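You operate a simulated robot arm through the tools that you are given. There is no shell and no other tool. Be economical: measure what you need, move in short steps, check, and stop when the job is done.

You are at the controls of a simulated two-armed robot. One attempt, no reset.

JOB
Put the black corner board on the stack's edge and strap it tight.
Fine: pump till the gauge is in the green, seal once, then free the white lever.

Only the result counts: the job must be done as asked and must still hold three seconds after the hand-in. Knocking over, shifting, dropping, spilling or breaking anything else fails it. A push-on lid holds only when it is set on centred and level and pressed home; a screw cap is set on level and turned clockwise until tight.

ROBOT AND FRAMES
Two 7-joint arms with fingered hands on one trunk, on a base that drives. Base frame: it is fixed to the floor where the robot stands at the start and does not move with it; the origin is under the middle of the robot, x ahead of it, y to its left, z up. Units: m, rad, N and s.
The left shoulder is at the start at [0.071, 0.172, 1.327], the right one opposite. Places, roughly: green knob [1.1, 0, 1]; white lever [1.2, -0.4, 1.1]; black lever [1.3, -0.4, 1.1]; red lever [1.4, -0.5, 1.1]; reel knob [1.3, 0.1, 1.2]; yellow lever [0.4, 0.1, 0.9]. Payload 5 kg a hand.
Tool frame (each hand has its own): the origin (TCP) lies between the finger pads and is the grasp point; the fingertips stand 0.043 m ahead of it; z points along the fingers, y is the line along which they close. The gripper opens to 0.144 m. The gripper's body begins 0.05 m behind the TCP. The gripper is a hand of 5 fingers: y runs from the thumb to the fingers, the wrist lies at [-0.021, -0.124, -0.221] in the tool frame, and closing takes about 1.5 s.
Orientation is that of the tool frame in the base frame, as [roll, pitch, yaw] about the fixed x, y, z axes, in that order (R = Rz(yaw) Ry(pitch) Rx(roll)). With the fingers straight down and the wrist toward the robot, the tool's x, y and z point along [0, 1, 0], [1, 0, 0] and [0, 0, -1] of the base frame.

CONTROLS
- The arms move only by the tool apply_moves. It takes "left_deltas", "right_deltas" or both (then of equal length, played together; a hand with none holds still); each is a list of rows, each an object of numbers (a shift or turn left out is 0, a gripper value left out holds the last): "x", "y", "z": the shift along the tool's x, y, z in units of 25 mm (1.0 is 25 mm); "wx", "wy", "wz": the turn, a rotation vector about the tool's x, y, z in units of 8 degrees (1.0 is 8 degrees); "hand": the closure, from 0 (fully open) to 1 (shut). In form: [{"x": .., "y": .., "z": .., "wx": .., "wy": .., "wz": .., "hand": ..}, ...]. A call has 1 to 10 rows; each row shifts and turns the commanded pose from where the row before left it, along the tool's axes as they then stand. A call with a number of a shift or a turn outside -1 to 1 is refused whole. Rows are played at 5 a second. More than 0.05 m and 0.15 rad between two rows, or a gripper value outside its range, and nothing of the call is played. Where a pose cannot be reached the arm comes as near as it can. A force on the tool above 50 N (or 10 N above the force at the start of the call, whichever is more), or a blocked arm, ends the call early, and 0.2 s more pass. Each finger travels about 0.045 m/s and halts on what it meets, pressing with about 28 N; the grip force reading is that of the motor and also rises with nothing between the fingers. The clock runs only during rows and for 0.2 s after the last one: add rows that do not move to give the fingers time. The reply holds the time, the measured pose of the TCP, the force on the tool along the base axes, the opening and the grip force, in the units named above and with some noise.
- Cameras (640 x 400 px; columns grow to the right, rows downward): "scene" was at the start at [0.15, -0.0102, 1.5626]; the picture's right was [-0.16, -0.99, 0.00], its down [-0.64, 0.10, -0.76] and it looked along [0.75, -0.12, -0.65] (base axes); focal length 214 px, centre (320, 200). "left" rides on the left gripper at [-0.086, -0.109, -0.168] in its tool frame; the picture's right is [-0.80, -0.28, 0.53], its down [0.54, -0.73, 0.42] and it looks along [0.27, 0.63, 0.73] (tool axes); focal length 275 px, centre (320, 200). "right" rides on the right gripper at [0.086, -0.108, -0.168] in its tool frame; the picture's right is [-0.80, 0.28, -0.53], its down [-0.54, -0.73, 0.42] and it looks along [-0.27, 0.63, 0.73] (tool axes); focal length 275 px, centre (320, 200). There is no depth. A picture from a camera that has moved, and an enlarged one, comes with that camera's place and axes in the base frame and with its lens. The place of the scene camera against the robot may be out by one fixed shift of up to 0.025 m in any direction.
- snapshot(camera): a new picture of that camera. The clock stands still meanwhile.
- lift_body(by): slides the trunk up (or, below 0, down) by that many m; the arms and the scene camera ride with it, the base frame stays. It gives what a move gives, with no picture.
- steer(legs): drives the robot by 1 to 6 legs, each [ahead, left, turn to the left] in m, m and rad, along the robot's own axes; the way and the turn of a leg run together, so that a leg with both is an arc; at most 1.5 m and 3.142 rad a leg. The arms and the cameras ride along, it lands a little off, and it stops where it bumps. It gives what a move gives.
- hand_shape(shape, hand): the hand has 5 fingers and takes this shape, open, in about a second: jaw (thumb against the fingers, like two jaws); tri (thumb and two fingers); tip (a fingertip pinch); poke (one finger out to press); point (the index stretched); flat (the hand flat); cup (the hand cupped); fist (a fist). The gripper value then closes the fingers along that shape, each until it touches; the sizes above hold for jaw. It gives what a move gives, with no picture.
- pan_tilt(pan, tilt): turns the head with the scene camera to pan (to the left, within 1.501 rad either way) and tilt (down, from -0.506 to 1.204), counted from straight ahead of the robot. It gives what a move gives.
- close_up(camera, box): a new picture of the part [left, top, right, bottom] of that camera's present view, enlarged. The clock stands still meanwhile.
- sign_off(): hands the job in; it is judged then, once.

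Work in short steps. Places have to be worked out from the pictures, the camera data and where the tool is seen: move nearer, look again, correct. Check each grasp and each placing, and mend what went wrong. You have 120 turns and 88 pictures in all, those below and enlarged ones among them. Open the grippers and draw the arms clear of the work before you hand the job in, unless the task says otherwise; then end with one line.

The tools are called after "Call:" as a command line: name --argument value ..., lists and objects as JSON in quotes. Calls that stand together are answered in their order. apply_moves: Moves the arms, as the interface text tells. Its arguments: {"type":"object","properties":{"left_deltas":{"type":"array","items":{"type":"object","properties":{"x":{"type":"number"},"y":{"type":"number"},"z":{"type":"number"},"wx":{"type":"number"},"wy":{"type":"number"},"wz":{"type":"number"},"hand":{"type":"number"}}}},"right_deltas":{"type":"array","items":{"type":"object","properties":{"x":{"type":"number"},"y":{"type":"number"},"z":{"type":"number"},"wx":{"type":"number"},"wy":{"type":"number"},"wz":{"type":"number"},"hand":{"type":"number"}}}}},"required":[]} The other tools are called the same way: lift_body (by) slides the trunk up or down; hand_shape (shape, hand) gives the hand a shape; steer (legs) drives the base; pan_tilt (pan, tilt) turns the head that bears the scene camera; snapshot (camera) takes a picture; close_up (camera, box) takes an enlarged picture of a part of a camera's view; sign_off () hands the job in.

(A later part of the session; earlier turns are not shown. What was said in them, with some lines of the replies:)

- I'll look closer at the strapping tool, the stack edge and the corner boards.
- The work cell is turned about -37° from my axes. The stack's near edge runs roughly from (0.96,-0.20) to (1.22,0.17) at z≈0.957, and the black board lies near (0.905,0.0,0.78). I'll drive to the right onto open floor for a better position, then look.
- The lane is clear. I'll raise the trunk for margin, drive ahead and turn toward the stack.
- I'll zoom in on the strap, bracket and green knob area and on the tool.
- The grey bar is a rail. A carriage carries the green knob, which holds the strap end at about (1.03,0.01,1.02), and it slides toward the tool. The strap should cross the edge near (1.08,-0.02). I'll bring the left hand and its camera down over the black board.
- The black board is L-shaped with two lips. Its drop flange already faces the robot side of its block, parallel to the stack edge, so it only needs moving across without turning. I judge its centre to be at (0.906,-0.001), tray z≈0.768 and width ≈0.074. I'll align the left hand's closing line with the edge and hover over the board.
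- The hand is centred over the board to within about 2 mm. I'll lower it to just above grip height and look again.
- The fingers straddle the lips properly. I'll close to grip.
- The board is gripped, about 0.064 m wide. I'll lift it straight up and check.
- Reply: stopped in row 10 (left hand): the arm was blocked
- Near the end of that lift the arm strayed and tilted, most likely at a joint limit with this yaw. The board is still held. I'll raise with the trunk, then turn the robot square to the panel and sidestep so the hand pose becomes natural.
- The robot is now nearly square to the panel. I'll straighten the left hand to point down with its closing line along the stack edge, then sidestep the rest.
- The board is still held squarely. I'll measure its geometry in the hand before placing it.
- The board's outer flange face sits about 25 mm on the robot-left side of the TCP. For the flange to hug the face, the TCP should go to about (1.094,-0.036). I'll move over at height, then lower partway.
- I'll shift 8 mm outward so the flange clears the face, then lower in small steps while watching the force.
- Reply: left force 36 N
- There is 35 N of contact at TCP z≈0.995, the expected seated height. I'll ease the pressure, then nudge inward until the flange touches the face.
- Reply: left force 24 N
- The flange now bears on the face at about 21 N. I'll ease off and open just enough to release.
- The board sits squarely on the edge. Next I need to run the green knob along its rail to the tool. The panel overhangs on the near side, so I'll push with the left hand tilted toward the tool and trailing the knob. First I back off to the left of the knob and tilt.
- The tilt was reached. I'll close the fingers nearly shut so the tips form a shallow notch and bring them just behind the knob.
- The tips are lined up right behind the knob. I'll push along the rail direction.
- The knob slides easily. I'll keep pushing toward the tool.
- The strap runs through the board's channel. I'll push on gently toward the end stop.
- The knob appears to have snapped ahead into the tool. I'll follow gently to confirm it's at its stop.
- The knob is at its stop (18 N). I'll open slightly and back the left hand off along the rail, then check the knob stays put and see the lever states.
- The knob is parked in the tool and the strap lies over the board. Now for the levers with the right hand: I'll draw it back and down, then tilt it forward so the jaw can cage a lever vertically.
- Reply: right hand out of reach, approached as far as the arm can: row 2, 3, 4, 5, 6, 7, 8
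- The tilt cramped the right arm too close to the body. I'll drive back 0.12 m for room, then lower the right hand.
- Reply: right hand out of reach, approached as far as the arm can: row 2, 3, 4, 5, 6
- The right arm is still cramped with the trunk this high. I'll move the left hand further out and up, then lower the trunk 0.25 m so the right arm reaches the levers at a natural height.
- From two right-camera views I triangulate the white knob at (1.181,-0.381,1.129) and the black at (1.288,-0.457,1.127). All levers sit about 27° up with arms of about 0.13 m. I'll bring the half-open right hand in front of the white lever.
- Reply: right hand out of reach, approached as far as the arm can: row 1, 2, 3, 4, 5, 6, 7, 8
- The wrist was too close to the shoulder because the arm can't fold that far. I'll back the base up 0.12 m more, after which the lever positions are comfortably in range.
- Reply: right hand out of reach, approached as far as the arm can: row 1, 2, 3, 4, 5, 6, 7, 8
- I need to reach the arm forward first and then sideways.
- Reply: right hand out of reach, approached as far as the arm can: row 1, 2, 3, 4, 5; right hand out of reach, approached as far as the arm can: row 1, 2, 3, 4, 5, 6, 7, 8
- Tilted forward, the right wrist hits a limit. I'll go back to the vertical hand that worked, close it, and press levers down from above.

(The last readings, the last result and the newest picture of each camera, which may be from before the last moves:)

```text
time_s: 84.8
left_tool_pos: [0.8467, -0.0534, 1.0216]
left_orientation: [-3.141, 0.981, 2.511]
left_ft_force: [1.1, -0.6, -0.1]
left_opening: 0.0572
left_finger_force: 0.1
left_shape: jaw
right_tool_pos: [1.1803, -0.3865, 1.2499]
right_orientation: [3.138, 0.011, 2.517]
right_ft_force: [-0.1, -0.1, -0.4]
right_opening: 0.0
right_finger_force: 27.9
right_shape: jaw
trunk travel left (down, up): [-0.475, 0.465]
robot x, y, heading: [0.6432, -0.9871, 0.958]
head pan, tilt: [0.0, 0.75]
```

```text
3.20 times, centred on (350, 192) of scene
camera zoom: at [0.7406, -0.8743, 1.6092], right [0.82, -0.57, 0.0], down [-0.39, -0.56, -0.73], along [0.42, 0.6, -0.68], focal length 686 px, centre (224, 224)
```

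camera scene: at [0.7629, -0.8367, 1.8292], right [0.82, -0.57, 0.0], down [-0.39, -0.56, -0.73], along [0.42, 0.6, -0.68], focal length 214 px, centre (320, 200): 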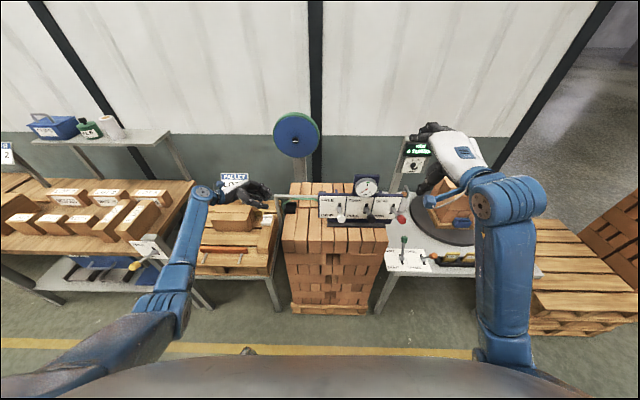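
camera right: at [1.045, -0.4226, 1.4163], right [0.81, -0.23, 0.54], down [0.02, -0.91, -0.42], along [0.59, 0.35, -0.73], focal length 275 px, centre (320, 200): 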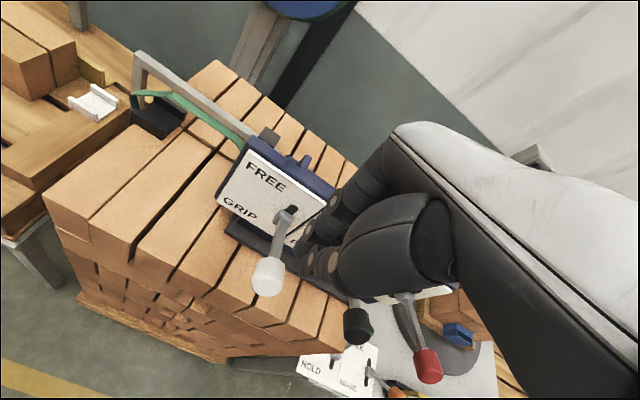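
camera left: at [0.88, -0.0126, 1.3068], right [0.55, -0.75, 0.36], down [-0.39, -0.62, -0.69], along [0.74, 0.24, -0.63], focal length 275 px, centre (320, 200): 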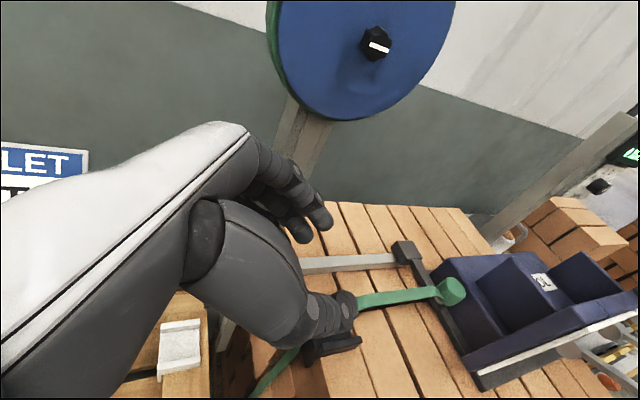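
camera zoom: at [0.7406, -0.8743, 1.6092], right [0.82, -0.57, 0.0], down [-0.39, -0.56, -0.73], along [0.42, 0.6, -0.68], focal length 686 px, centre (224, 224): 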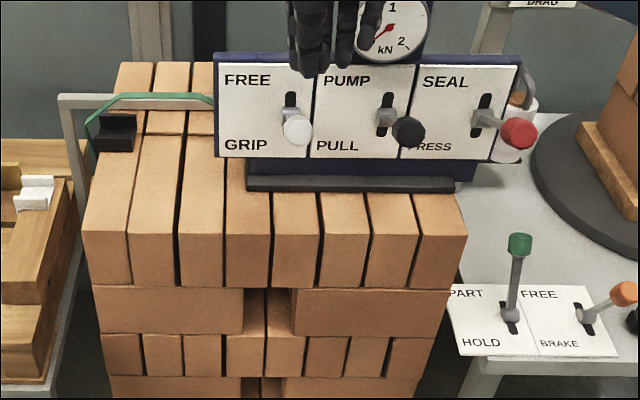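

The right hand is over the white knob, and a third ray confirms its place. I'll press down stepwise and watch the force.

Call:
apply_moves --right_deltas '[{"z": 0.6}, {"z": 0.6}, {"z": 0.6}, {"z": 0.6}, {"z": 0.5}, {}]'

Call:
apply_moves --right_deltas '[{"z": 0.4}, {"z": 0.4}, {"z": 0.4}, {"z": 0.4}, {}]'

Call:
close_up --camera "scene" --box '[250, 130, 450, 255]'

```text
time_s: 86.2
left_tool_pos: [0.8465, -0.0526, 1.0211]
left_orientation: [-3.141, 0.979, 2.512]
left_ft_force: [0.3, -0.6, 0.5]
left_opening: 0.0573
left_finger_force: 0.0
left_shape: jaw
right_tool_pos: [1.1808, -0.3849, 1.1768]
right_orientation: [3.139, 0.008, 2.517]
right_ft_force: [0.9, -1.1, 1.9]
right_opening: 0.0002
right_finger_force: 27.9
right_shape: jaw
trunk travel left (down, up): [-0.475, 0.465]
robot x, y, heading: [0.6486, -0.9856, 0.964]
head pan, tilt: [0.0, 0.75]
```

```text
time_s: 87.4
left_tool_pos: [0.8448, -0.0555, 1.0251]
left_orientation: [3.136, 0.979, 2.507]
left_ft_force: [1.3, 0.2, 0.6]
left_opening: 0.0572
left_finger_force: 0.1
left_shape: jaw
right_tool_pos: [1.1777, -0.3887, 1.1402]
right_orientation: [3.135, 0.008, 2.519]
right_ft_force: [-16.2, -22.1, 4.0]
right_opening: 0.0002
right_finger_force: 28.0
right_shape: jaw
trunk travel left (down, up): [-0.475, 0.465]
robot x, y, heading: [0.6489, -0.9881, 0.961]
head pan, tilt: [0.0, 0.75]
```

```text
3.20 times, centred on (350, 192) of scene
camera zoom: at [0.7374, -0.8775, 1.6096], right [0.82, -0.57, 0.0], down [-0.39, -0.56, -0.73], along [0.42, 0.6, -0.68], focal length 686 px, centre (224, 224)
```

zoom: 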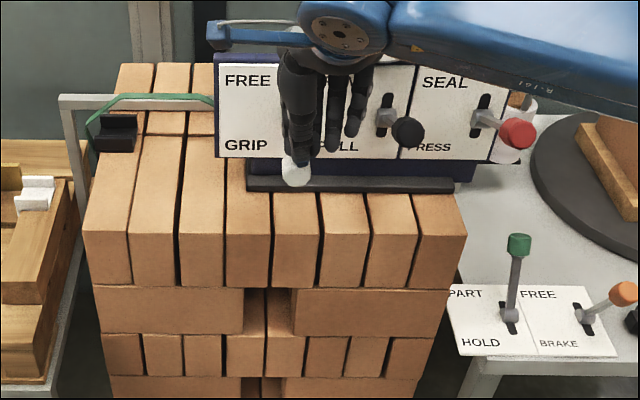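

Call:
snapshot --camera "right"

```text
22 pictures are left
camera right: at [1.0424, -0.4254, 1.3043], right [0.81, -0.23, 0.54], down [0.02, -0.91, -0.42], along [0.59, 0.35, -0.73], focal length 275 px, centre (320, 200)
```

right: 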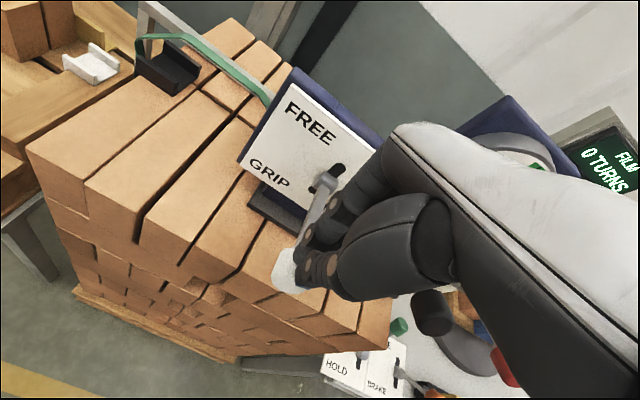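

The lever is about horizontal. The fingertips sit on the knob's inner shoulder, which pulls them outward. I'll follow the arc by shifting outward while pressing further down.

Call:
apply_moves --right_deltas '[{"y": -0.5}, {"z": 0.4, "y": -0.1}, {"z": 0.4}, {"z": 0.4}, {"z": 0.3}, {}]'

Call:
close_up --camera "right" --box '[200, 60, 460, 330]'

```text
time_s: 88.8
left_tool_pos: [0.8475, -0.0526, 1.0207]
left_orientation: [-3.14, 0.98, 2.513]
left_ft_force: [0.1, -0.4, 0.4]
left_opening: 0.0575
left_finger_force: 0.0
left_shape: jaw
right_tool_pos: [1.1704, -0.3997, 1.1005]
right_orientation: [3.139, 0.01, 2.517]
right_ft_force: [-0.5, -0.2, 0.4]
right_opening: 0.0
right_finger_force: 28.1
right_shape: jaw
trunk travel left (down, up): [-0.475, 0.465]
robot x, y, heading: [0.6492, -0.9842, 0.959]
head pan, tilt: [0.0, 0.75]
```

```text
1.48 times, centred on (330, 195) of right
camera zoom: at [1.0357, -0.4345, 1.2669], right [0.81, -0.23, 0.54], down [0.02, -0.91, -0.42], along [0.59, 0.35, -0.73], focal length 408 px, centre (305, 207)
```

zoom: 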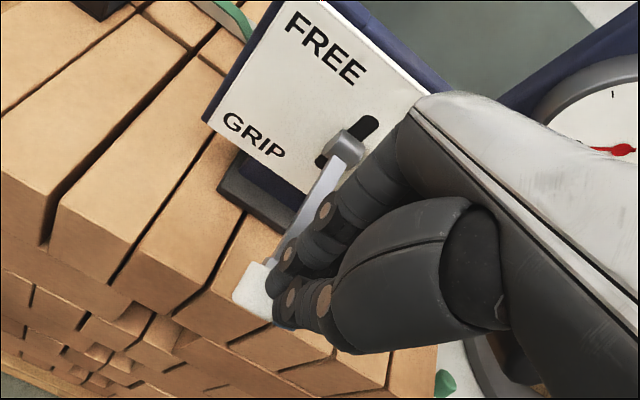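

Call:
apply_moves --right_deltas '[{"z": 0.4}, {"z": 0.4, "y": 0.1}, {"z": 0.4, "y": 0.1}, {"z": 0.3}, {}]'

Call:
close_up --camera "right" --box '[200, 60, 460, 330]'

```text
time_s: 90.0
left_tool_pos: [0.8441, -0.0548, 1.0225]
left_orientation: [3.137, 0.98, 2.509]
left_ft_force: [0.0, 0.1, -1.0]
left_opening: 0.0573
left_finger_force: 0.1
left_shape: jaw
right_tool_pos: [1.1683, -0.3903, 1.0724]
right_orientation: [3.123, -0.003, 2.525]
right_ft_force: [-12.4, -10.8, 28.4]
right_opening: 0.0
right_finger_force: 28.0
right_shape: jaw
trunk travel left (down, up): [-0.475, 0.465]
robot x, y, heading: [0.6488, -0.9848, 0.969]
head pan, tilt: [0.0, 0.75]
stopped in row 5 (right hand): the force on the tool passed its limit (the readings are from after the stop); the commanded pose is now the measured one
```

```text
1.48 times, centred on (330, 195) of right
camera zoom: at [1.0349, -0.4307, 1.2388], right [0.81, -0.24, 0.54], down [0.03, -0.9, -0.44], along [0.59, 0.37, -0.72], focal length 408 px, centre (305, 207)
```

zoom: 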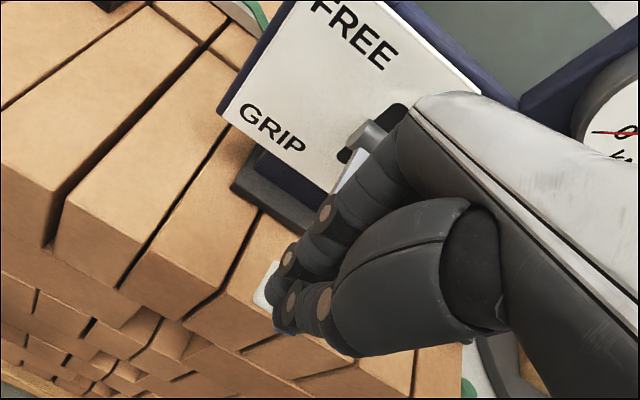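

It reached the end stop at the GRIP position. I'll raise the hand clear, shift over the black lever and check white stays in GRIP.

Call:
apply_moves --right_deltas '[{"z": -0.6}, {"z": -0.95}, {"z": -0.95}, {"z": -0.95}, {"z": -0.95}, {"z": -0.95}, {"z": -0.95}, {"z": -0.9}, {}]'

Call:
apply_moves --right_deltas '[{"x": -0.91}, {"x": -0.91}, {"x": -0.91}, {"x": -0.91}, {"x": -0.91}, {"x": -0.91}, {}]'

Call:
snapshot --camera "right"

```text
time_s: 92.0
left_tool_pos: [0.8459, -0.0525, 1.0202]
left_orientation: [3.141, 0.98, 2.512]
left_ft_force: [-0.6, 0.8, -0.3]
left_opening: 0.0573
left_finger_force: 0.1
left_shape: jaw
right_tool_pos: [1.1725, -0.3916, 1.2479]
right_orientation: [3.132, 0.004, 2.521]
right_ft_force: [-0.2, -0.4, 0.0]
right_opening: 0.0
right_finger_force: 27.9
right_shape: jaw
trunk travel left (down, up): [-0.475, 0.465]
robot x, y, heading: [0.6466, -0.9844, 0.957]
head pan, tilt: [0.0, 0.75]
```

```text
time_s: 93.6
left_tool_pos: [0.8466, -0.0529, 1.0205]
left_orientation: [-3.141, 0.98, 2.512]
left_ft_force: [-0.3, 0.0, 0.3]
left_opening: 0.0571
left_finger_force: 0.1
left_shape: jaw
right_tool_pos: [1.2804, -0.4714, 1.248]
right_orientation: [3.13, 0.004, 2.519]
right_ft_force: [-0.3, 0.2, -0.3]
right_opening: 0.0
right_finger_force: 28.2
right_shape: jaw
trunk travel left (down, up): [-0.475, 0.465]
robot x, y, heading: [0.6486, -0.9838, 0.961]
head pan, tilt: [0.0, 0.75]
```

```text
19 pictures are left
camera right: at [1.1463, -0.5103, 1.4142], right [0.81, -0.24, 0.54], down [0.02, -0.9, -0.43], along [0.59, 0.36, -0.72], focal length 275 px, centre (320, 200)
```

right: 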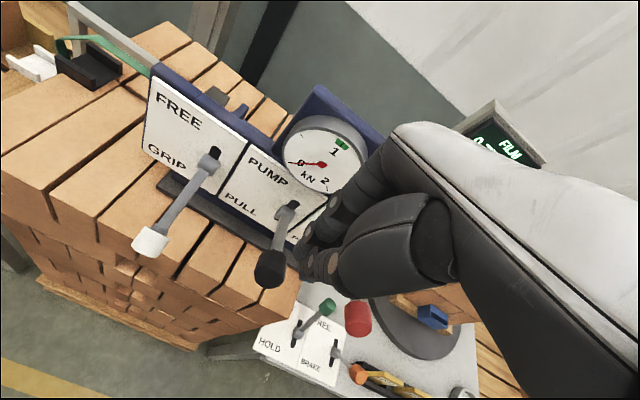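

White is in GRIP and the gauge reads 0. First pump stroke on the black lever, following the same arc.

Call:
apply_moves --right_deltas '[{"z": 0.9}, {"z": 0.9}, {"z": 0.9}, {"z": 0.6, "y": -0.15}, {"z": 0.6, "y": -0.2}, {"z": 0.6, "y": -0.2}, {"z": 0.6}, {"z": 0.6}, {"z": 0.4, "y": 0.1}]'

Call:
snapshot --camera "right"

```text
time_s: 95.6
left_tool_pos: [0.8449, -0.0535, 1.0217]
left_orientation: [-3.141, 0.979, 2.514]
left_ft_force: [0.3, 0.6, 0.1]
left_opening: 0.0571
left_finger_force: 0.1
left_shape: jaw
right_tool_pos: [1.2763, -0.4796, 1.0972]
right_orientation: [3.129, 0.004, 2.522]
right_ft_force: [-2.7, -4.8, 7.3]
right_opening: 0.0
right_finger_force: 28.2
right_shape: jaw
trunk travel left (down, up): [-0.475, 0.465]
robot x, y, heading: [0.6505, -0.983, 0.96]
head pan, tilt: [0.0, 0.75]
```

```text
18 pictures are left
camera right: at [1.1414, -0.5189, 1.2625], right [0.81, -0.24, 0.54], down [0.02, -0.9, -0.43], along [0.59, 0.36, -0.72], focal length 275 px, centre (320, 200)
```

right: 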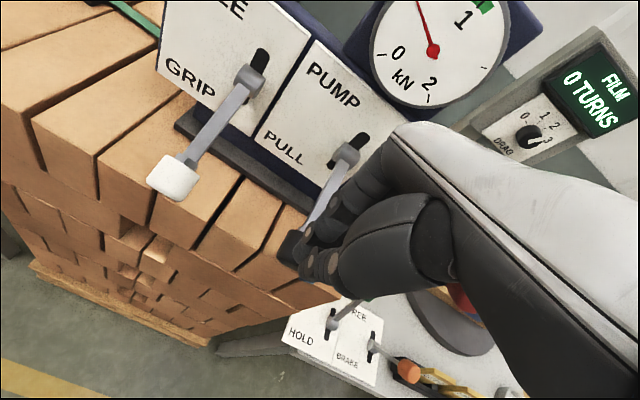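

The gauge climbs to about 0.55 partway through the stroke. I'll lift the hand and see whether the lever springs back and the gauge holds.

Call:
apply_moves --right_deltas '[{"z": -0.9}, {"z": -0.9}, {"z": -0.9}, {"z": -0.9, "y": 0.1}, {"z": -0.9, "y": 0.1}, {"z": -0.9, "y": 0.1}, {"z": -0.6}, {}]'

Call:
snapshot --camera "right"

```text
time_s: 97.4
left_tool_pos: [0.8469, -0.0539, 1.0212]
left_orientation: [-3.14, 0.978, 2.511]
left_ft_force: [0.4, -1.0, -0.2]
left_opening: 0.0573
left_finger_force: 0.2
left_shape: jaw
right_tool_pos: [1.2789, -0.4748, 1.2462]
right_orientation: [3.131, 0.003, 2.521]
right_ft_force: [0.9, 0.4, 0.3]
right_opening: 0.0
right_finger_force: 28.2
right_shape: jaw
trunk travel left (down, up): [-0.475, 0.465]
robot x, y, heading: [0.6488, -0.9871, 0.959]
head pan, tilt: [0.0, 0.75]
```

```text
17 pictures are left
camera right: at [1.1446, -0.5133, 1.4125], right [0.81, -0.24, 0.54], down [0.02, -0.9, -0.43], along [0.59, 0.36, -0.72], focal length 275 px, centre (320, 200)
```

right: 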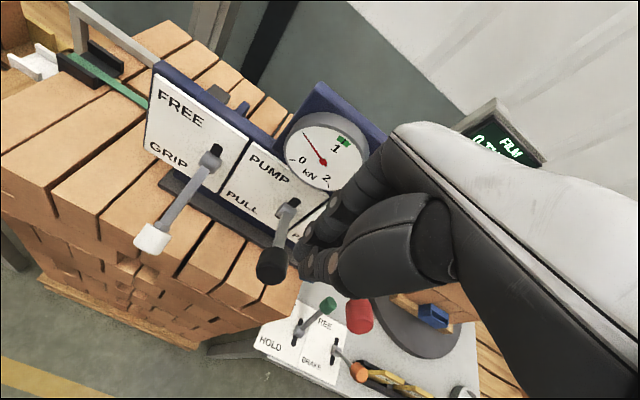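

The lever springs back, the gauge holds near half of the green mark, and the strap is now taut over the board. Second stroke to the same depth, then check.

Call:
apply_moves --right_deltas '[{"z": 0.9}, {"z": 0.9}, {"z": 0.9}, {"z": 0.6, "y": -0.15}, {"z": 0.6, "y": -0.2}, {"z": 0.6, "y": -0.2}, {"z": 0.6}, {"z": 0.6}, {"z": 0.3, "y": 0.1}]'

Call:
snapshot --camera "right"

```text
time_s: 99.4
left_tool_pos: [0.846, -0.0527, 1.021]
left_orientation: [3.139, 0.979, 2.51]
left_ft_force: [-0.2, 0.4, 0.0]
left_opening: 0.0573
left_finger_force: 0.1
left_shape: jaw
right_tool_pos: [1.2742, -0.4805, 1.0963]
right_orientation: [3.127, 0.004, 2.519]
right_ft_force: [1.0, -2.9, 7.8]
right_opening: 0.0
right_finger_force: 27.3
right_shape: jaw
trunk travel left (down, up): [-0.475, 0.465]
robot x, y, heading: [0.6473, -0.9846, 0.959]
head pan, tilt: [0.0, 0.75]
```

```text
16 pictures are left
camera right: at [1.14, -0.5194, 1.2614], right [0.81, -0.24, 0.54], down [0.02, -0.9, -0.43], along [0.59, 0.36, -0.72], focal length 275 px, centre (320, 200)
```

right: 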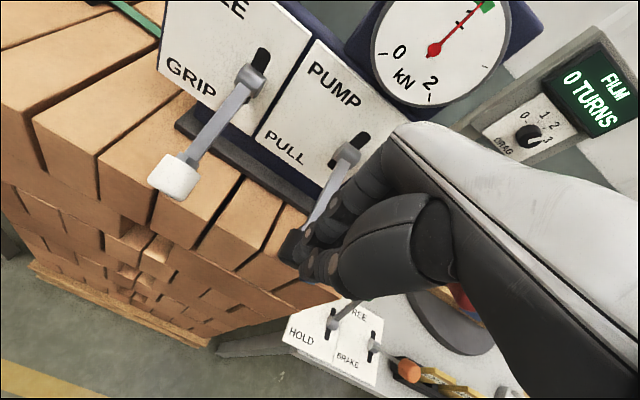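

The needle now points about at the green. I'll lift away and enlarge the gauge.

Call:
apply_moves --right_deltas '[{"z": -0.9}, {"z": -0.9}, {"z": -0.9}, {"z": -0.9, "y": 0.1}, {"z": -0.9, "y": 0.1}, {"z": -0.9, "y": 0.1}, {"z": -0.5}, {}]'

Call:
close_up --camera "right" --box '[270, 95, 390, 205]'

```text
time_s: 101.2
left_tool_pos: [0.846, -0.0529, 1.0204]
left_orientation: [3.141, 0.979, 2.511]
left_ft_force: [-0.5, -0.7, -0.9]
left_opening: 0.0574
left_finger_force: 0.0
left_shape: jaw
right_tool_pos: [1.2756, -0.4772, 1.2436]
right_orientation: [3.129, 0.004, 2.52]
right_ft_force: [-1.3, -0.9, 0.2]
right_opening: 0.0
right_finger_force: 27.6
right_shape: jaw
trunk travel left (down, up): [-0.475, 0.465]
robot x, y, heading: [0.6452, -0.9863, 0.958]
head pan, tilt: [0.0, 0.75]
```

```text
3.64 times, centred on (330, 150) of right
camera zoom: at [1.1418, -0.5153, 1.4086], right [0.81, -0.24, 0.54], down [0.02, -0.9, -0.43], along [0.59, 0.36, -0.72], focal length 1001 px, centre (284, 382)
```

zoom: 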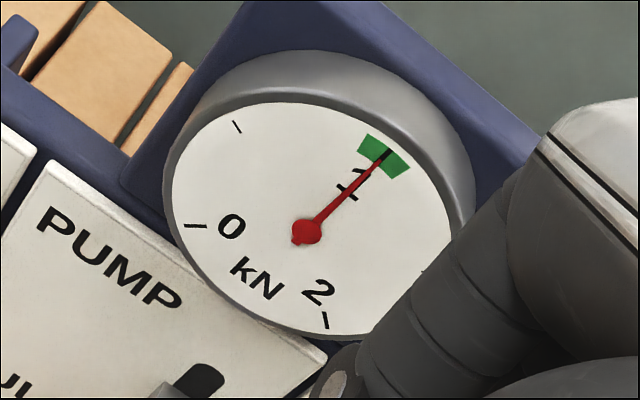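

The needle is in the middle of the green. I'll shift to the red lever for one full seal stroke.

Call:
apply_moves --right_deltas '[{"x": -0.87, "y": 0.03}, {"x": -0.87, "y": 0.03}, {"x": -0.87, "y": 0.03}, {"x": -0.87, "y": 0.03}, {"x": -0.87, "y": 0.03}, {"x": -0.87, "y": 0.03}, {}]'

Call:
snapshot --camera "right"

```text
time_s: 102.8
left_tool_pos: [0.8456, -0.0529, 1.0206]
left_orientation: [3.142, 0.98, 2.511]
left_ft_force: [-1.0, 0.8, -0.3]
left_opening: 0.0572
left_finger_force: 0.0
left_shape: jaw
right_tool_pos: [1.3866, -0.5491, 1.242]
right_orientation: [3.129, 0.005, 2.521]
right_ft_force: [-0.3, 0.1, -0.3]
right_opening: 0.0
right_finger_force: 28.0
right_shape: jaw
trunk travel left (down, up): [-0.475, 0.465]
robot x, y, heading: [0.6494, -0.9824, 0.957]
head pan, tilt: [0.0, 0.75]
```

```text
14 pictures are left
camera right: at [1.2523, -0.5874, 1.4084], right [0.81, -0.24, 0.54], down [0.02, -0.9, -0.43], along [0.59, 0.36, -0.72], focal length 275 px, centre (320, 200)
```

right: 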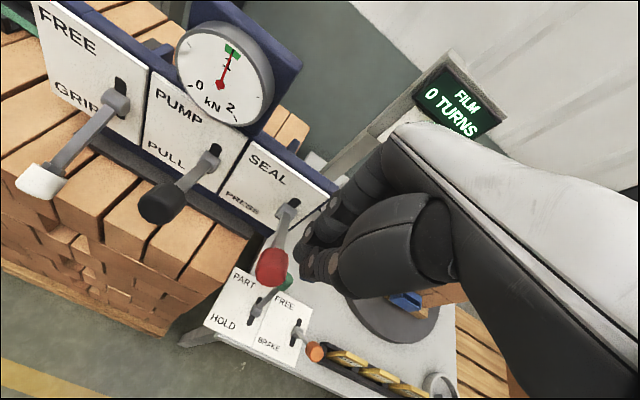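

The alignment is the same as for the black lever. I'll press the red lever fully once.

Call:
apply_moves --right_deltas '[{"z": 0.9}, {"z": 0.9}, {"z": 0.9}, {"z": 0.6, "y": -0.15}, {"z": 0.6, "y": -0.2}, {"z": 0.6, "y": -0.2}, {"z": 0.6}, {"z": 0.6}, {"z": 0.6, "y": 0.1}, {"z": 0.6, "y": 0.2}]'

Call:
apply_moves --right_deltas '[{"z": 0.4, "y": 0.1}, {"z": 0.2}, {}]'

Call:
snapshot --camera "right"

```text
time_s: 105.0
left_tool_pos: [0.8451, -0.0556, 1.0235]
left_orientation: [3.139, 0.978, 2.508]
left_ft_force: [-1.0, -0.8, 0.1]
left_opening: 0.0573
left_finger_force: 0.1
left_shape: jaw
right_tool_pos: [1.3832, -0.5539, 1.0744]
right_orientation: [3.126, 0.004, 2.52]
right_ft_force: [-2.8, -6.1, 12.1]
right_opening: 0.0
right_finger_force: 27.8
right_shape: jaw
trunk travel left (down, up): [-0.475, 0.465]
robot x, y, heading: [0.6468, -0.9862, 0.956]
head pan, tilt: [0.0, 0.75]
```

```text
time_s: 105.5
left_tool_pos: [0.8453, -0.0558, 1.023]
left_orientation: [3.14, 0.978, 2.507]
left_ft_force: [0.2, 0.3, -0.4]
left_opening: 0.0573
left_finger_force: 0.0
left_shape: jaw
right_tool_pos: [1.3853, -0.5489, 1.0718]
right_orientation: [3.107, -0.003, 2.521]
right_ft_force: [-14.3, -15.5, 32.7]
right_opening: 0.0
right_finger_force: 28.3
right_shape: jaw
trunk travel left (down, up): [-0.475, 0.465]
robot x, y, heading: [0.6471, -0.9864, 0.959]
head pan, tilt: [0.0, 0.75]
stopped in row 2 (right hand): the force on the tool passed its limit (the readings are from after the stop); the commanded pose is now the measured one
```

```text
13 pictures are left
camera right: at [1.2499, -0.5912, 1.2372], right [0.8, -0.25, 0.54], down [0.03, -0.89, -0.45], along [0.6, 0.37, -0.71], focal length 275 px, centre (320, 200)
```

right: 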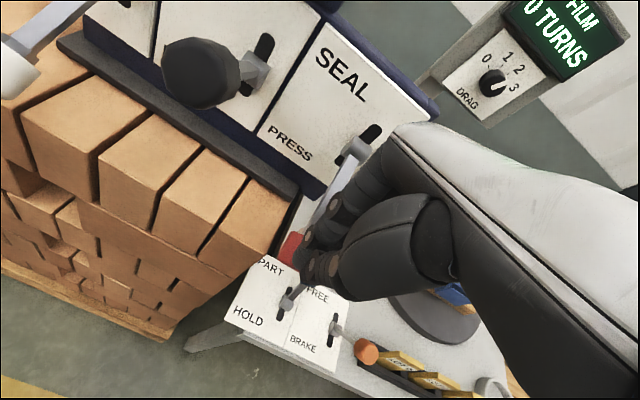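

The red lever is at its stop. I'll raise the right hand, back it off clear of the panel and check the gauge.

Call:
apply_moves --right_deltas '[{"z": -0.6}, {"z": -0.95}, {"z": -0.95}, {"z": -0.95}, {"z": -0.95}, {"z": -0.95}, {"z": -0.95}, {"z": -0.9}, {}]'

Call:
apply_moves --right_deltas '[{"y": -0.9, "x": -0.3}, {"y": -0.9, "x": -0.3}, {"y": -0.9, "x": -0.3}, {"y": -0.9, "x": -0.3}, {"y": -0.9, "x": -0.3}]'

Call:
close_up --camera "scene" --box '[240, 130, 420, 250]'

```text
time_s: 107.5
left_tool_pos: [0.8473, -0.0544, 1.0213]
left_orientation: [-3.14, 0.979, 2.513]
left_ft_force: [0.6, 0.5, -0.3]
left_opening: 0.0574
left_finger_force: 0.1
left_shape: jaw
right_tool_pos: [1.3833, -0.5518, 1.2488]
right_orientation: [3.118, 0.002, 2.518]
right_ft_force: [0.0, -0.3, 0.6]
right_opening: 0.0
right_finger_force: 28.0
right_shape: jaw
trunk travel left (down, up): [-0.475, 0.465]
robot x, y, heading: [0.6479, -0.9811, 0.959]
head pan, tilt: [0.0, 0.75]
```

```text
time_s: 108.7
left_tool_pos: [0.8449, -0.0537, 1.023]
left_orientation: [3.14, 0.98, 2.512]
left_ft_force: [-0.3, 0.1, 0.9]
left_opening: 0.0573
left_finger_force: 0.1
left_shape: jaw
right_tool_pos: [1.3516, -0.6667, 1.245]
right_orientation: [3.115, 0.0, 2.52]
right_ft_force: [-0.2, 0.2, 0.2]
right_opening: 0.0
right_finger_force: 27.7
right_shape: jaw
trunk travel left (down, up): [-0.475, 0.465]
robot x, y, heading: [0.6434, -0.9866, 0.958]
head pan, tilt: [0.0, 0.75]
```

```text
3.33 times, centred on (330, 190) of scene
camera zoom: at [0.7398, -0.8758, 1.6094], right [0.82, -0.57, 0.0], down [-0.39, -0.56, -0.73], along [0.42, 0.6, -0.68], focal length 715 px, centre (287, 233)
```

zoom: 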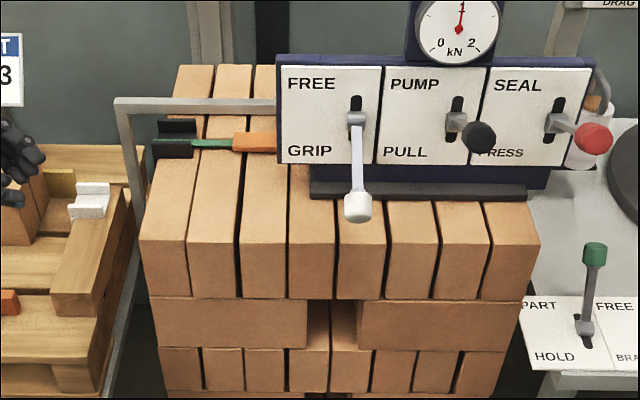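

The orange seal is on the strap, the gauge still reads about 1, and red sprang back. Now white must go back up to FREE. I'll use the left hand pointing along the panel, slide the fingertips under the white knob and lift. First I flatten it and bring it to the near side of the lever.

Call:
apply_moves --left_deltas '[{"wy": -0.875, "hand": 0.9}, {"wy": -0.875}, {"y": -0.99}, {"y": -0.99}, {"y": -0.99}, {"z": 0.94, "x": -0.34}, {"z": 0.94, "x": -0.34}, {"z": 0.94, "x": -0.34}, {"z": 0.94, "x": -0.34}, {"z": 0.94, "x": -0.34}]'

Call:
apply_moves --left_deltas '[{"z": 0.94, "x": -0.34}, {"z": 0.94, "x": -0.34}, {"z": 0.94, "x": -0.34}, {"z": 0.94, "x": -0.34}, {"z": 0.94, "x": -0.34}, {}]'

Call:
snapshot --camera "left"

Call:
close_up --camera "scene" --box '[220, 130, 420, 255]'

```text
time_s: 110.9
left_tool_pos: [0.9013, -0.1859, 1.0226]
left_orientation: [3.141, 1.223, 2.512]
left_ft_force: [-0.1, -0.4, 0.2]
left_opening: 0.0147
left_finger_force: 0.0
left_shape: jaw
right_tool_pos: [1.3524, -0.6659, 1.2445]
right_orientation: [3.116, -0.001, 2.519]
right_ft_force: [-0.9, 0.0, -0.3]
right_opening: 0.0
right_finger_force: 28.5
right_shape: jaw
trunk travel left (down, up): [-0.475, 0.465]
robot x, y, heading: [0.6472, -0.984, 0.964]
head pan, tilt: [0.0, 0.75]
```

```text
time_s: 112.3
left_tool_pos: [1.003, -0.2598, 1.0206]
left_orientation: [-3.141, 1.224, 2.512]
left_ft_force: [0.3, 0.4, -0.2]
left_opening: 0.0145
left_finger_force: 0.1
left_shape: jaw
right_tool_pos: [1.352, -0.6647, 1.2451]
right_orientation: [3.117, 0.003, 2.517]
right_ft_force: [-1.1, -0.3, 0.0]
right_opening: 0.0004
right_finger_force: 27.8
right_shape: jaw
trunk travel left (down, up): [-0.475, 0.465]
robot x, y, heading: [0.6493, -0.9852, 0.956]
head pan, tilt: [0.0, 0.75]
```

```text
11 pictures are left
camera left: at [0.8354, -0.2708, 1.1599], right [0.46, -0.68, 0.57], down [-0.26, -0.71, -0.65], along [0.85, 0.15, -0.5], focal length 275 px, centre (320, 200)
```

left: 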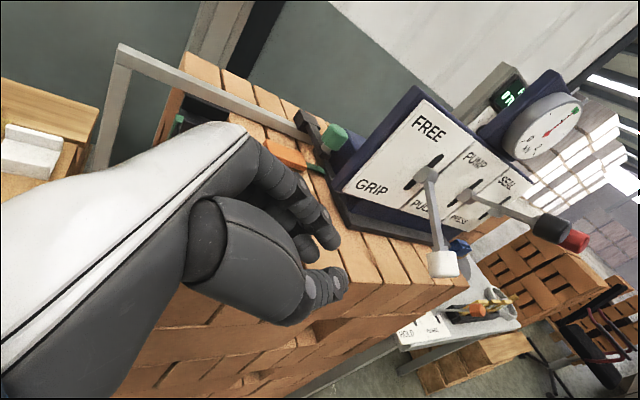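

```text
3.20 times, centred on (320, 192) of scene
camera zoom: at [0.7396, -0.8738, 1.6092], right [0.82, -0.57, 0.0], down [-0.39, -0.56, -0.73], along [0.42, 0.6, -0.68], focal length 686 px, centre (320, 224)
```

zoom: 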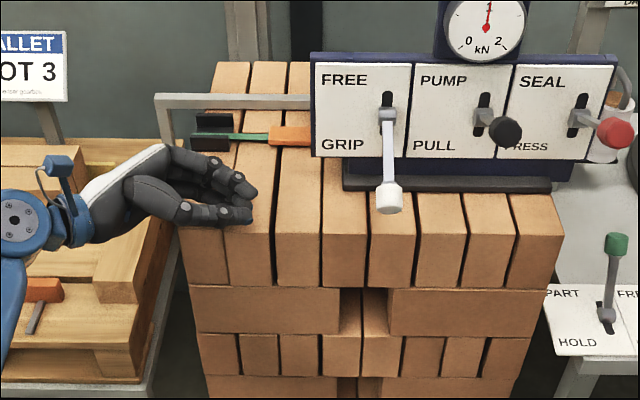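

The knob measures (1.18,-0.379,1.02). I'll lower the left hand, shift slightly outward and slide under the knob.

Call:
apply_moves --left_deltas '[{"y": -0.35}, {"z": 0.29, "x": 0.8}, {"z": 0.29, "x": 0.8}, {"z": 0.94, "x": -0.34}, {"z": 0.94, "x": -0.34}, {"z": 0.94, "x": -0.34}, {"z": 0.94, "x": -0.34}, {"z": 0.94, "x": -0.34}, {}]'

Call:
snapshot --camera "left"

```text
time_s: 113.1
left_tool_pos: [0.9965, -0.2615, 0.9988]
left_orientation: [3.062, 1.231, 2.443]
left_ft_force: [-10.3, -4.5, 24.0]
left_opening: 0.0147
left_finger_force: 0.1
left_shape: jaw
right_tool_pos: [1.3492, -0.6674, 1.246]
right_orientation: [3.114, 0.001, 2.52]
right_ft_force: [0.4, -0.1, -0.1]
right_opening: 0.0001
right_finger_force: 28.0
right_shape: jaw
trunk travel left (down, up): [-0.475, 0.465]
robot x, y, heading: [0.6496, -0.9874, 0.967]
head pan, tilt: [0.0, 0.75]
stopped in row 4 (left hand): the force on the tool passed its limit (the readings are from after the stop); the commanded pose is now the measured one
```

```text
9 pictures are left
camera left: at [0.8264, -0.2777, 1.1344], right [0.45, -0.69, 0.56], down [-0.24, -0.7, -0.67], along [0.86, 0.17, -0.48], focal length 275 px, centre (320, 200)
```

left: 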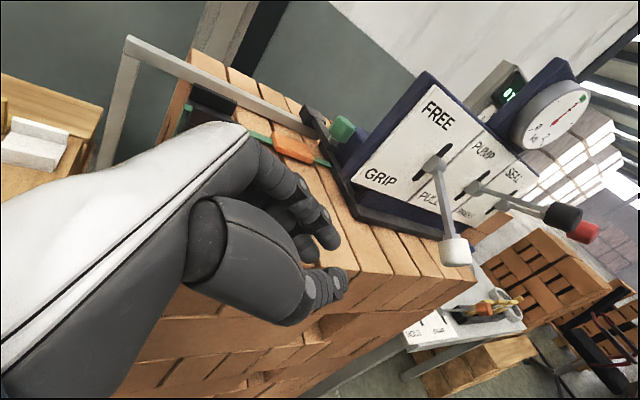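

The lower fingers touched the brick top, so that approach is too low over the stack. I'll rise, move outside the stack face and turn the hand about 40° so it comes at the knob from the open side.

Call:
apply_moves --left_deltas '[{"z": -0.3, "x": -0.9}, {"z": -0.15, "x": -0.4}, {"y": -0.95}, {"y": -0.95}, {"y": -0.95}, {"y": -0.95}]'

Call:
apply_moves --left_deltas '[{"wx": -0.94, "wz": -0.34}, {"wx": -0.94, "wz": -0.34}, {"wx": -0.94, "wz": -0.34}, {"wx": -0.94, "wz": -0.34}, {"wx": -0.94, "wz": -0.34}, {}]'

Call:
snapshot --camera "left"

```text
time_s: 114.5
left_tool_pos: [0.9413, -0.3416, 1.023]
left_orientation: [3.095, 1.228, 2.473]
left_ft_force: [-0.1, 0.5, 0.3]
left_opening: 0.0147
left_finger_force: 0.0
left_shape: jaw
right_tool_pos: [1.3501, -0.6667, 1.2452]
right_orientation: [3.117, 0.002, 2.521]
right_ft_force: [0.2, -0.3, -1.1]
right_opening: 0.0
right_finger_force: 27.6
right_shape: jaw
trunk travel left (down, up): [-0.475, 0.465]
robot x, y, heading: [0.6468, -0.985, 0.961]
head pan, tilt: [0.0, 0.75]
```

```text
time_s: 115.9
left_tool_pos: [0.9406, -0.3382, 1.0257]
left_orientation: [3.11, 1.241, -3.095]
left_ft_force: [0.3, -0.4, 0.0]
left_opening: 0.0145
left_finger_force: 0.1
left_shape: jaw
right_tool_pos: [1.3511, -0.6643, 1.2449]
right_orientation: [3.117, 0.001, 2.519]
right_ft_force: [-0.3, 0.6, 0.4]
right_opening: 0.0
right_finger_force: 27.5
right_shape: jaw
trunk travel left (down, up): [-0.475, 0.465]
robot x, y, heading: [0.6474, -0.9879, 0.961]
head pan, tilt: [0.0, 0.75]
```

```text
8 pictures are left
camera left: at [0.8195, -0.457, 1.1606], right [0.78, -0.23, 0.58], down [0.28, -0.7, -0.66], along [0.55, 0.68, -0.48], focal length 275 px, centre (320, 200)
```

left: 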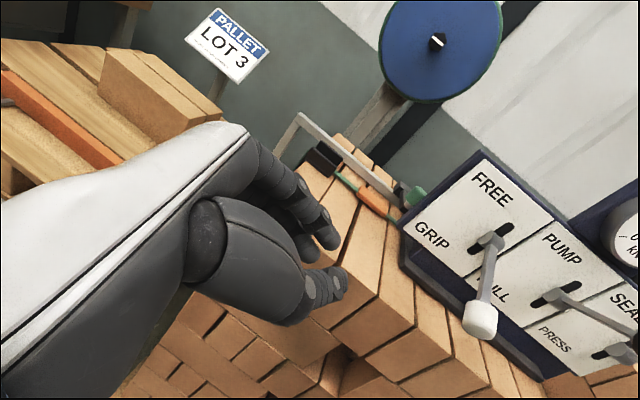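

The bricks look undisturbed and the hand now points along +x from the open side. I'll lower, shift and advance until the tips are nearly under the knob.

Call:
apply_moves --left_deltas '[{"y": -0.95, "x": 0.9, "z": 0.3}, {"y": -0.95, "x": 0.9, "z": 0.3}, {"z": 0.946, "x": -0.324}, {"z": 0.946, "x": -0.324}, {"z": 0.946, "x": -0.324}, {"z": 0.946, "x": -0.324}, {"z": 0.946, "x": -0.324}, {"z": 0.946, "x": -0.324}, {"z": 0.8, "x": -0.27}, {}]'

Call:
snapshot --camera "left"

```text
time_s: 117.3
left_tool_pos: [0.9773, -0.3584, 0.9337]
left_orientation: [2.928, 1.092, 3.002]
left_ft_force: [0.1, 0.1, -0.1]
left_opening: 0.0144
left_finger_force: 0.0
left_shape: jaw
right_tool_pos: [1.3513, -0.6643, 1.2444]
right_orientation: [3.117, 0.002, 2.52]
right_ft_force: [0.0, 0.0, 0.0]
right_opening: 0.0
right_finger_force: 28.1
right_shape: jaw
trunk travel left (down, up): [-0.475, 0.465]
robot x, y, heading: [0.6493, -0.9851, 0.96]
head pan, tilt: [0.0, 0.75]
stopped in row 6 (left hand): the arm was blocked; the commanded pose is now the measured one
```

```text
7 pictures are left
camera left: at [0.8733, -0.4855, 1.0761], right [0.85, -0.29, 0.44], down [0.16, -0.65, -0.74], along [0.5, 0.7, -0.51], focal length 275 px, centre (320, 200)
```

left: 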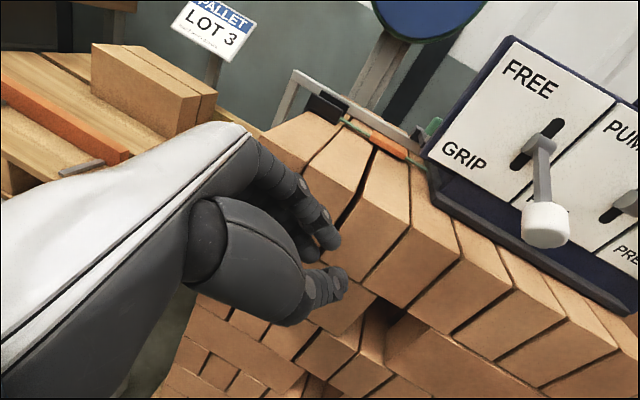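

The left arm hit its own limit, but its present pose is good: it points along +x, about 27° down, and is outside the stack face. I'll hold the arm still and use the base and trunk to bring the tips under the knob and lift. First I raise the right hand for clearance, then sidestep.

Call:
apply_moves --right_deltas '[{"z": -0.9}, {"z": -0.9}, {"z": -0.9}, {"z": -0.9}, {"z": -0.9}, {}]'

Call:
steer --legs '[[0, -0.165, 0]]'

Call:
snapshot --camera "left"

```text
time_s: 118.7
left_tool_pos: [0.979, -0.3603, 0.9335]
left_orientation: [2.932, 1.092, 3.004]
left_ft_force: [0.8, 0.9, -0.4]
left_opening: 0.0145
left_finger_force: 0.1
left_shape: jaw
right_tool_pos: [1.3481, -0.6671, 1.3577]
right_orientation: [3.117, -0.001, 2.521]
right_ft_force: [0.1, 0.1, -1.2]
right_opening: 0.0
right_finger_force: 28.1
right_shape: jaw
trunk travel left (down, up): [-0.475, 0.465]
robot x, y, heading: [0.6485, -0.9873, 0.958]
head pan, tilt: [0.0, 0.75]
```

```text
time_s: 120.1
left_tool_pos: [1.1157, -0.4558, 0.9332]
left_orientation: [2.93, 1.093, 2.998]
left_ft_force: [-0.9, -0.5, -0.1]
left_opening: 0.0145
left_finger_force: 0.1
left_shape: jaw
right_tool_pos: [1.4848, -0.7665, 1.3581]
right_orientation: [3.117, 0.002, 2.519]
right_ft_force: [-0.3, -0.2, -0.5]
right_opening: 0.0
right_finger_force: 28.0
right_shape: jaw
trunk travel left (down, up): [-0.475, 0.465]
robot x, y, heading: [0.785, -1.0822, 0.959]
head pan, tilt: [0.0, 0.75]
```

```text
6 pictures are left
camera left: at [1.0115, -0.5834, 1.0757], right [0.85, -0.29, 0.44], down [0.16, -0.65, -0.74], along [0.5, 0.7, -0.51], focal length 275 px, centre (320, 200)
```

left: 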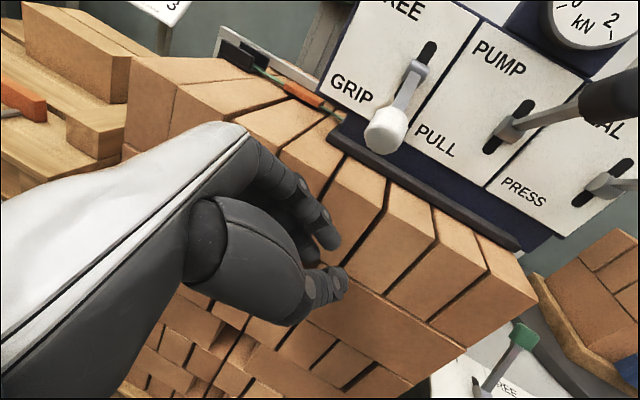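

The knob is confirmed at (1.180,-0.379,1.020) and the tips are at (1.154,-0.452,0.914). Driving 0.055 m ahead puts them under the knob.

Call:
steer --legs '[[0.055, 0, 0]]'

Call:
lift_body --by 0.04

Call:
snapshot --camera "left"

```text
time_s: 121.1
left_tool_pos: [1.1469, -0.4155, 0.9352]
left_orientation: [2.923, 1.094, 2.989]
left_ft_force: [0.1, -1.1, 1.0]
left_opening: 0.0145
left_finger_force: 0.0
left_shape: jaw
right_tool_pos: [1.5153, -0.7271, 1.3609]
right_orientation: [3.115, 0.001, 2.515]
right_ft_force: [-0.6, -0.7, -0.3]
right_opening: 0.0001
right_finger_force: 27.5
right_shape: jaw
trunk travel left (down, up): [-0.475, 0.465]
robot x, y, heading: [0.8173, -1.0395, 0.953]
head pan, tilt: [0.0, 0.75]
```

```text
time_s: 121.9
left_tool_pos: [1.1502, -0.4118, 0.9715]
left_orientation: [2.932, 1.091, 3.0]
left_ft_force: [0.4, -0.2, 0.1]
left_opening: 0.0148
left_finger_force: 0.1
left_shape: jaw
right_tool_pos: [1.5191, -0.7225, 1.3969]
right_orientation: [3.121, 0.001, 2.518]
right_ft_force: [0.5, 1.2, 0.0]
right_opening: 0.0001
right_finger_force: 27.8
right_shape: jaw
trunk travel left (down, up): [-0.515, 0.425]
robot x, y, heading: [0.8154, -1.0403, 0.957]
head pan, tilt: [0.0, 0.75]
```

```text
5 pictures are left
camera left: at [1.0449, -0.5391, 1.1146], right [0.85, -0.29, 0.44], down [0.16, -0.65, -0.74], along [0.5, 0.7, -0.51], focal length 275 px, centre (320, 200)
```

left: 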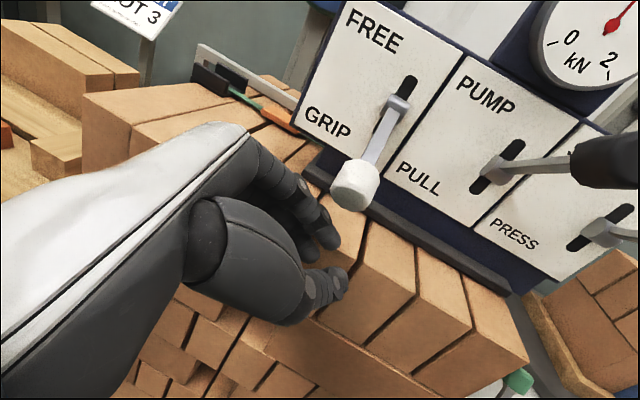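

The tips sit right beneath the knob's outer half. I'll lift with the trunk.

Call:
lift_body --by 0.07

Call:
lift_body --by 0.05

Call:
snapshot --camera "left"

```text
time_s: 123.0
left_tool_pos: [1.1484, -0.4135, 1.0441]
left_orientation: [2.929, 1.091, 2.996]
left_ft_force: [-0.9, 0.4, 0.9]
left_opening: 0.0144
left_finger_force: 0.0
left_shape: jaw
right_tool_pos: [1.5176, -0.7236, 1.4689]
right_orientation: [3.117, 0.002, 2.515]
right_ft_force: [0.4, 0.1, 0.0]
right_opening: 0.0
right_finger_force: 28.1
right_shape: jaw
trunk travel left (down, up): [-0.585, 0.355]
robot x, y, heading: [0.816, -1.0427, 0.958]
head pan, tilt: [0.0, 0.75]
```

```text
time_s: 123.9
left_tool_pos: [1.1492, -0.4127, 1.0932]
left_orientation: [2.928, 1.09, 2.994]
left_ft_force: [0.9, 0.1, -0.4]
left_opening: 0.0143
left_finger_force: 0.0
left_shape: jaw
right_tool_pos: [1.5182, -0.7239, 1.5184]
right_orientation: [3.116, 0.0, 2.515]
right_ft_force: [0.0, -0.5, -0.7]
right_opening: 0.0002
right_finger_force: 27.6
right_shape: jaw
trunk travel left (down, up): [-0.635, 0.305]
robot x, y, heading: [0.8154, -1.0446, 0.956]
head pan, tilt: [0.0, 0.75]
```

```text
4 pictures are left
camera left: at [1.0442, -0.5403, 1.2356], right [0.85, -0.29, 0.44], down [0.16, -0.65, -0.74], along [0.5, 0.7, -0.51], focal length 275 px, centre (320, 200)
```

left: 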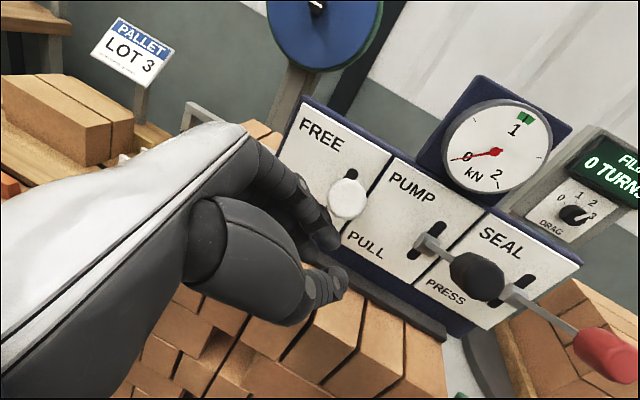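

The gauge dropped to zero and the white knob is at z≈1.13, its original FREE height. I'll give a tiny extra lift to be sure, then lower off the knob and back away.

Call:
lift_body --by 0.01

Call:
lift_body --by -0.05

Call:
steer --legs '[[-0.2, 0, 0]]'

Call:
apply_moves --left_deltas '[{"hand": 0}, {}, {}, {}, {}, {}, {}, {}]' --right_deltas '[{"hand": 0}, {}, {}, {}, {}, {}, {}, {}]'

Call:
snapshot --camera "left"

Call:
close_up --camera "scene" --box '[170, 100, 370, 225]'

```text
time_s: 124.5
left_tool_pos: [1.1495, -0.4121, 1.1024]
left_orientation: [2.932, 1.088, 2.999]
left_ft_force: [-3.1, 0.2, -8.5]
left_opening: 0.0143
left_finger_force: 0.1
left_shape: jaw
right_tool_pos: [1.5181, -0.7231, 1.5277]
right_orientation: [3.117, 0.002, 2.517]
right_ft_force: [0.9, -0.2, -0.5]
right_opening: 0.0001
right_finger_force: 28.2
right_shape: jaw
trunk travel left (down, up): [-0.645, 0.295]
robot x, y, heading: [0.815, -1.0394, 0.956]
head pan, tilt: [0.0, 0.75]
```

```text
time_s: 125.4
left_tool_pos: [1.148, -0.414, 1.0537]
left_orientation: [2.926, 1.094, 2.993]
left_ft_force: [0.4, 0.3, -0.2]
left_opening: 0.0145
left_finger_force: 0.0
left_shape: jaw
right_tool_pos: [1.5182, -0.7252, 1.4781]
right_orientation: [3.114, 0.002, 2.516]
right_ft_force: [0.4, -1.1, 1.0]
right_opening: 0.0001
right_finger_force: 28.2
right_shape: jaw
trunk travel left (down, up): [-0.595, 0.345]
robot x, y, heading: [0.8152, -1.0429, 0.96]
head pan, tilt: [0.0, 0.75]
```

```text
time_s: 127.0
left_tool_pos: [1.035, -0.5702, 1.0519]
left_orientation: [2.933, 1.088, 3.004]
left_ft_force: [-0.2, 0.5, -1.1]
left_opening: 0.0147
left_finger_force: 0.2
left_shape: jaw
right_tool_pos: [1.4059, -0.8801, 1.4753]
right_orientation: [3.12, 0.0, 2.52]
right_ft_force: [1.3, 0.5, 0.3]
right_opening: 0.0
right_finger_force: 28.3
right_shape: jaw
trunk travel left (down, up): [-0.595, 0.345]
robot x, y, heading: [0.701, -1.2012, 0.96]
head pan, tilt: [0.0, 0.75]
```

```text
time_s: 128.8
left_tool_pos: [1.0335, -0.5727, 1.0535]
left_orientation: [2.932, 1.091, 3.003]
left_ft_force: [0.0, 0.4, -0.4]
left_opening: 0.1439
left_finger_force: 0.1
left_shape: jaw
right_tool_pos: [1.4031, -0.8829, 1.4769]
right_orientation: [3.118, 0.001, 2.519]
right_ft_force: [-0.2, 0.8, -0.3]
right_opening: 0.1437
right_finger_force: 0.0
right_shape: jaw
trunk travel left (down, up): [-0.595, 0.345]
robot x, y, heading: [0.7044, -1.1992, 0.959]
head pan, tilt: [0.0, 0.75]
```

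```text
3 pictures are left
camera left: at [0.9297, -0.7001, 1.1956], right [0.85, -0.29, 0.44], down [0.16, -0.65, -0.74], along [0.5, 0.7, -0.51], focal length 275 px, centre (320, 200)
```

left: 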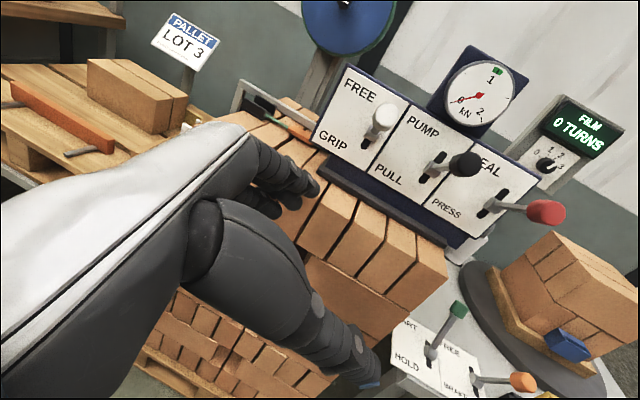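

```text
3.20 times, centred on (270, 162) of scene
camera zoom: at [0.7963, -1.0874, 1.7291], right [0.82, -0.57, 0.0], down [-0.39, -0.56, -0.73], along [0.42, 0.6, -0.68], focal length 686 px, centre (480, 320)
```

zoom: 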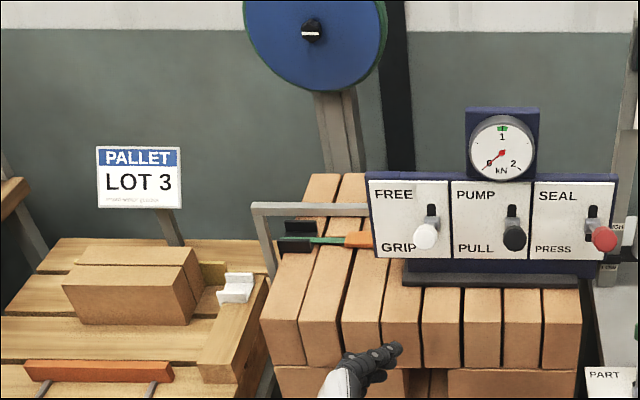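

White is up at FREE and staying, the seal is on the taut strap, and the board is in place under it. The gauge is at 0 because the tool let go. I'll back away well clear and take a last look.

Call:
steer --legs '[[-0.25, 0, 0]]'

Call:
close_up --camera "scene" --box '[200, 90, 360, 200]'

```text
time_s: 130.7
left_tool_pos: [0.8869, -0.7836, 1.0522]
left_orientation: [2.934, 1.091, 3.0]
left_ft_force: [1.2, 0.4, -0.3]
left_opening: 0.1437
left_finger_force: 0.0
left_shape: jaw
right_tool_pos: [1.2569, -1.094, 1.4762]
right_orientation: [3.118, -0.001, 2.517]
right_ft_force: [1.1, 0.6, -1.0]
right_opening: 0.1436
right_finger_force: 0.1
right_shape: jaw
trunk travel left (down, up): [-0.595, 0.345]
robot x, y, heading: [0.5544, -1.4101, 0.955]
head pan, tilt: [0.0, 0.75]
```

```text
3.64 times, centred on (280, 145) of scene
camera zoom: at [0.6488, -1.2976, 1.7289], right [0.82, -0.58, 0.0], down [-0.39, -0.56, -0.73], along [0.42, 0.6, -0.68], focal length 780 px, centre (466, 400)
```

zoom: 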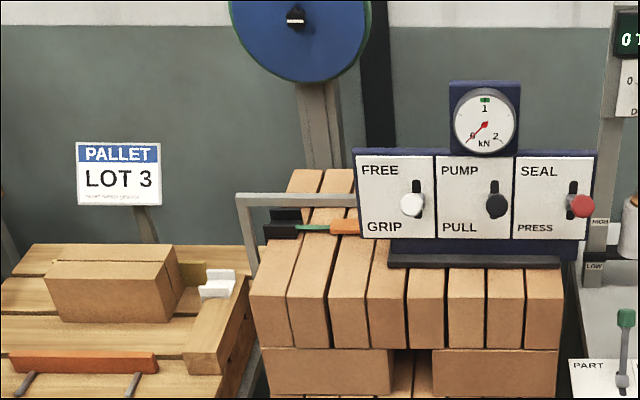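

Everything is in place and both hands are open and clear, so I'll hand in.

Call:
sign_off

```text
The job is handed in.
```

The black corner board is on the stack's edge under the strap; I pumped until the gauge was in the green, sealed once and returned the white lever to FREE, with both hands open and clear. While freeing the lever, the left hand pressed briefly on the stack's top bricks; nothing looked shifted in the pictures afterwards.
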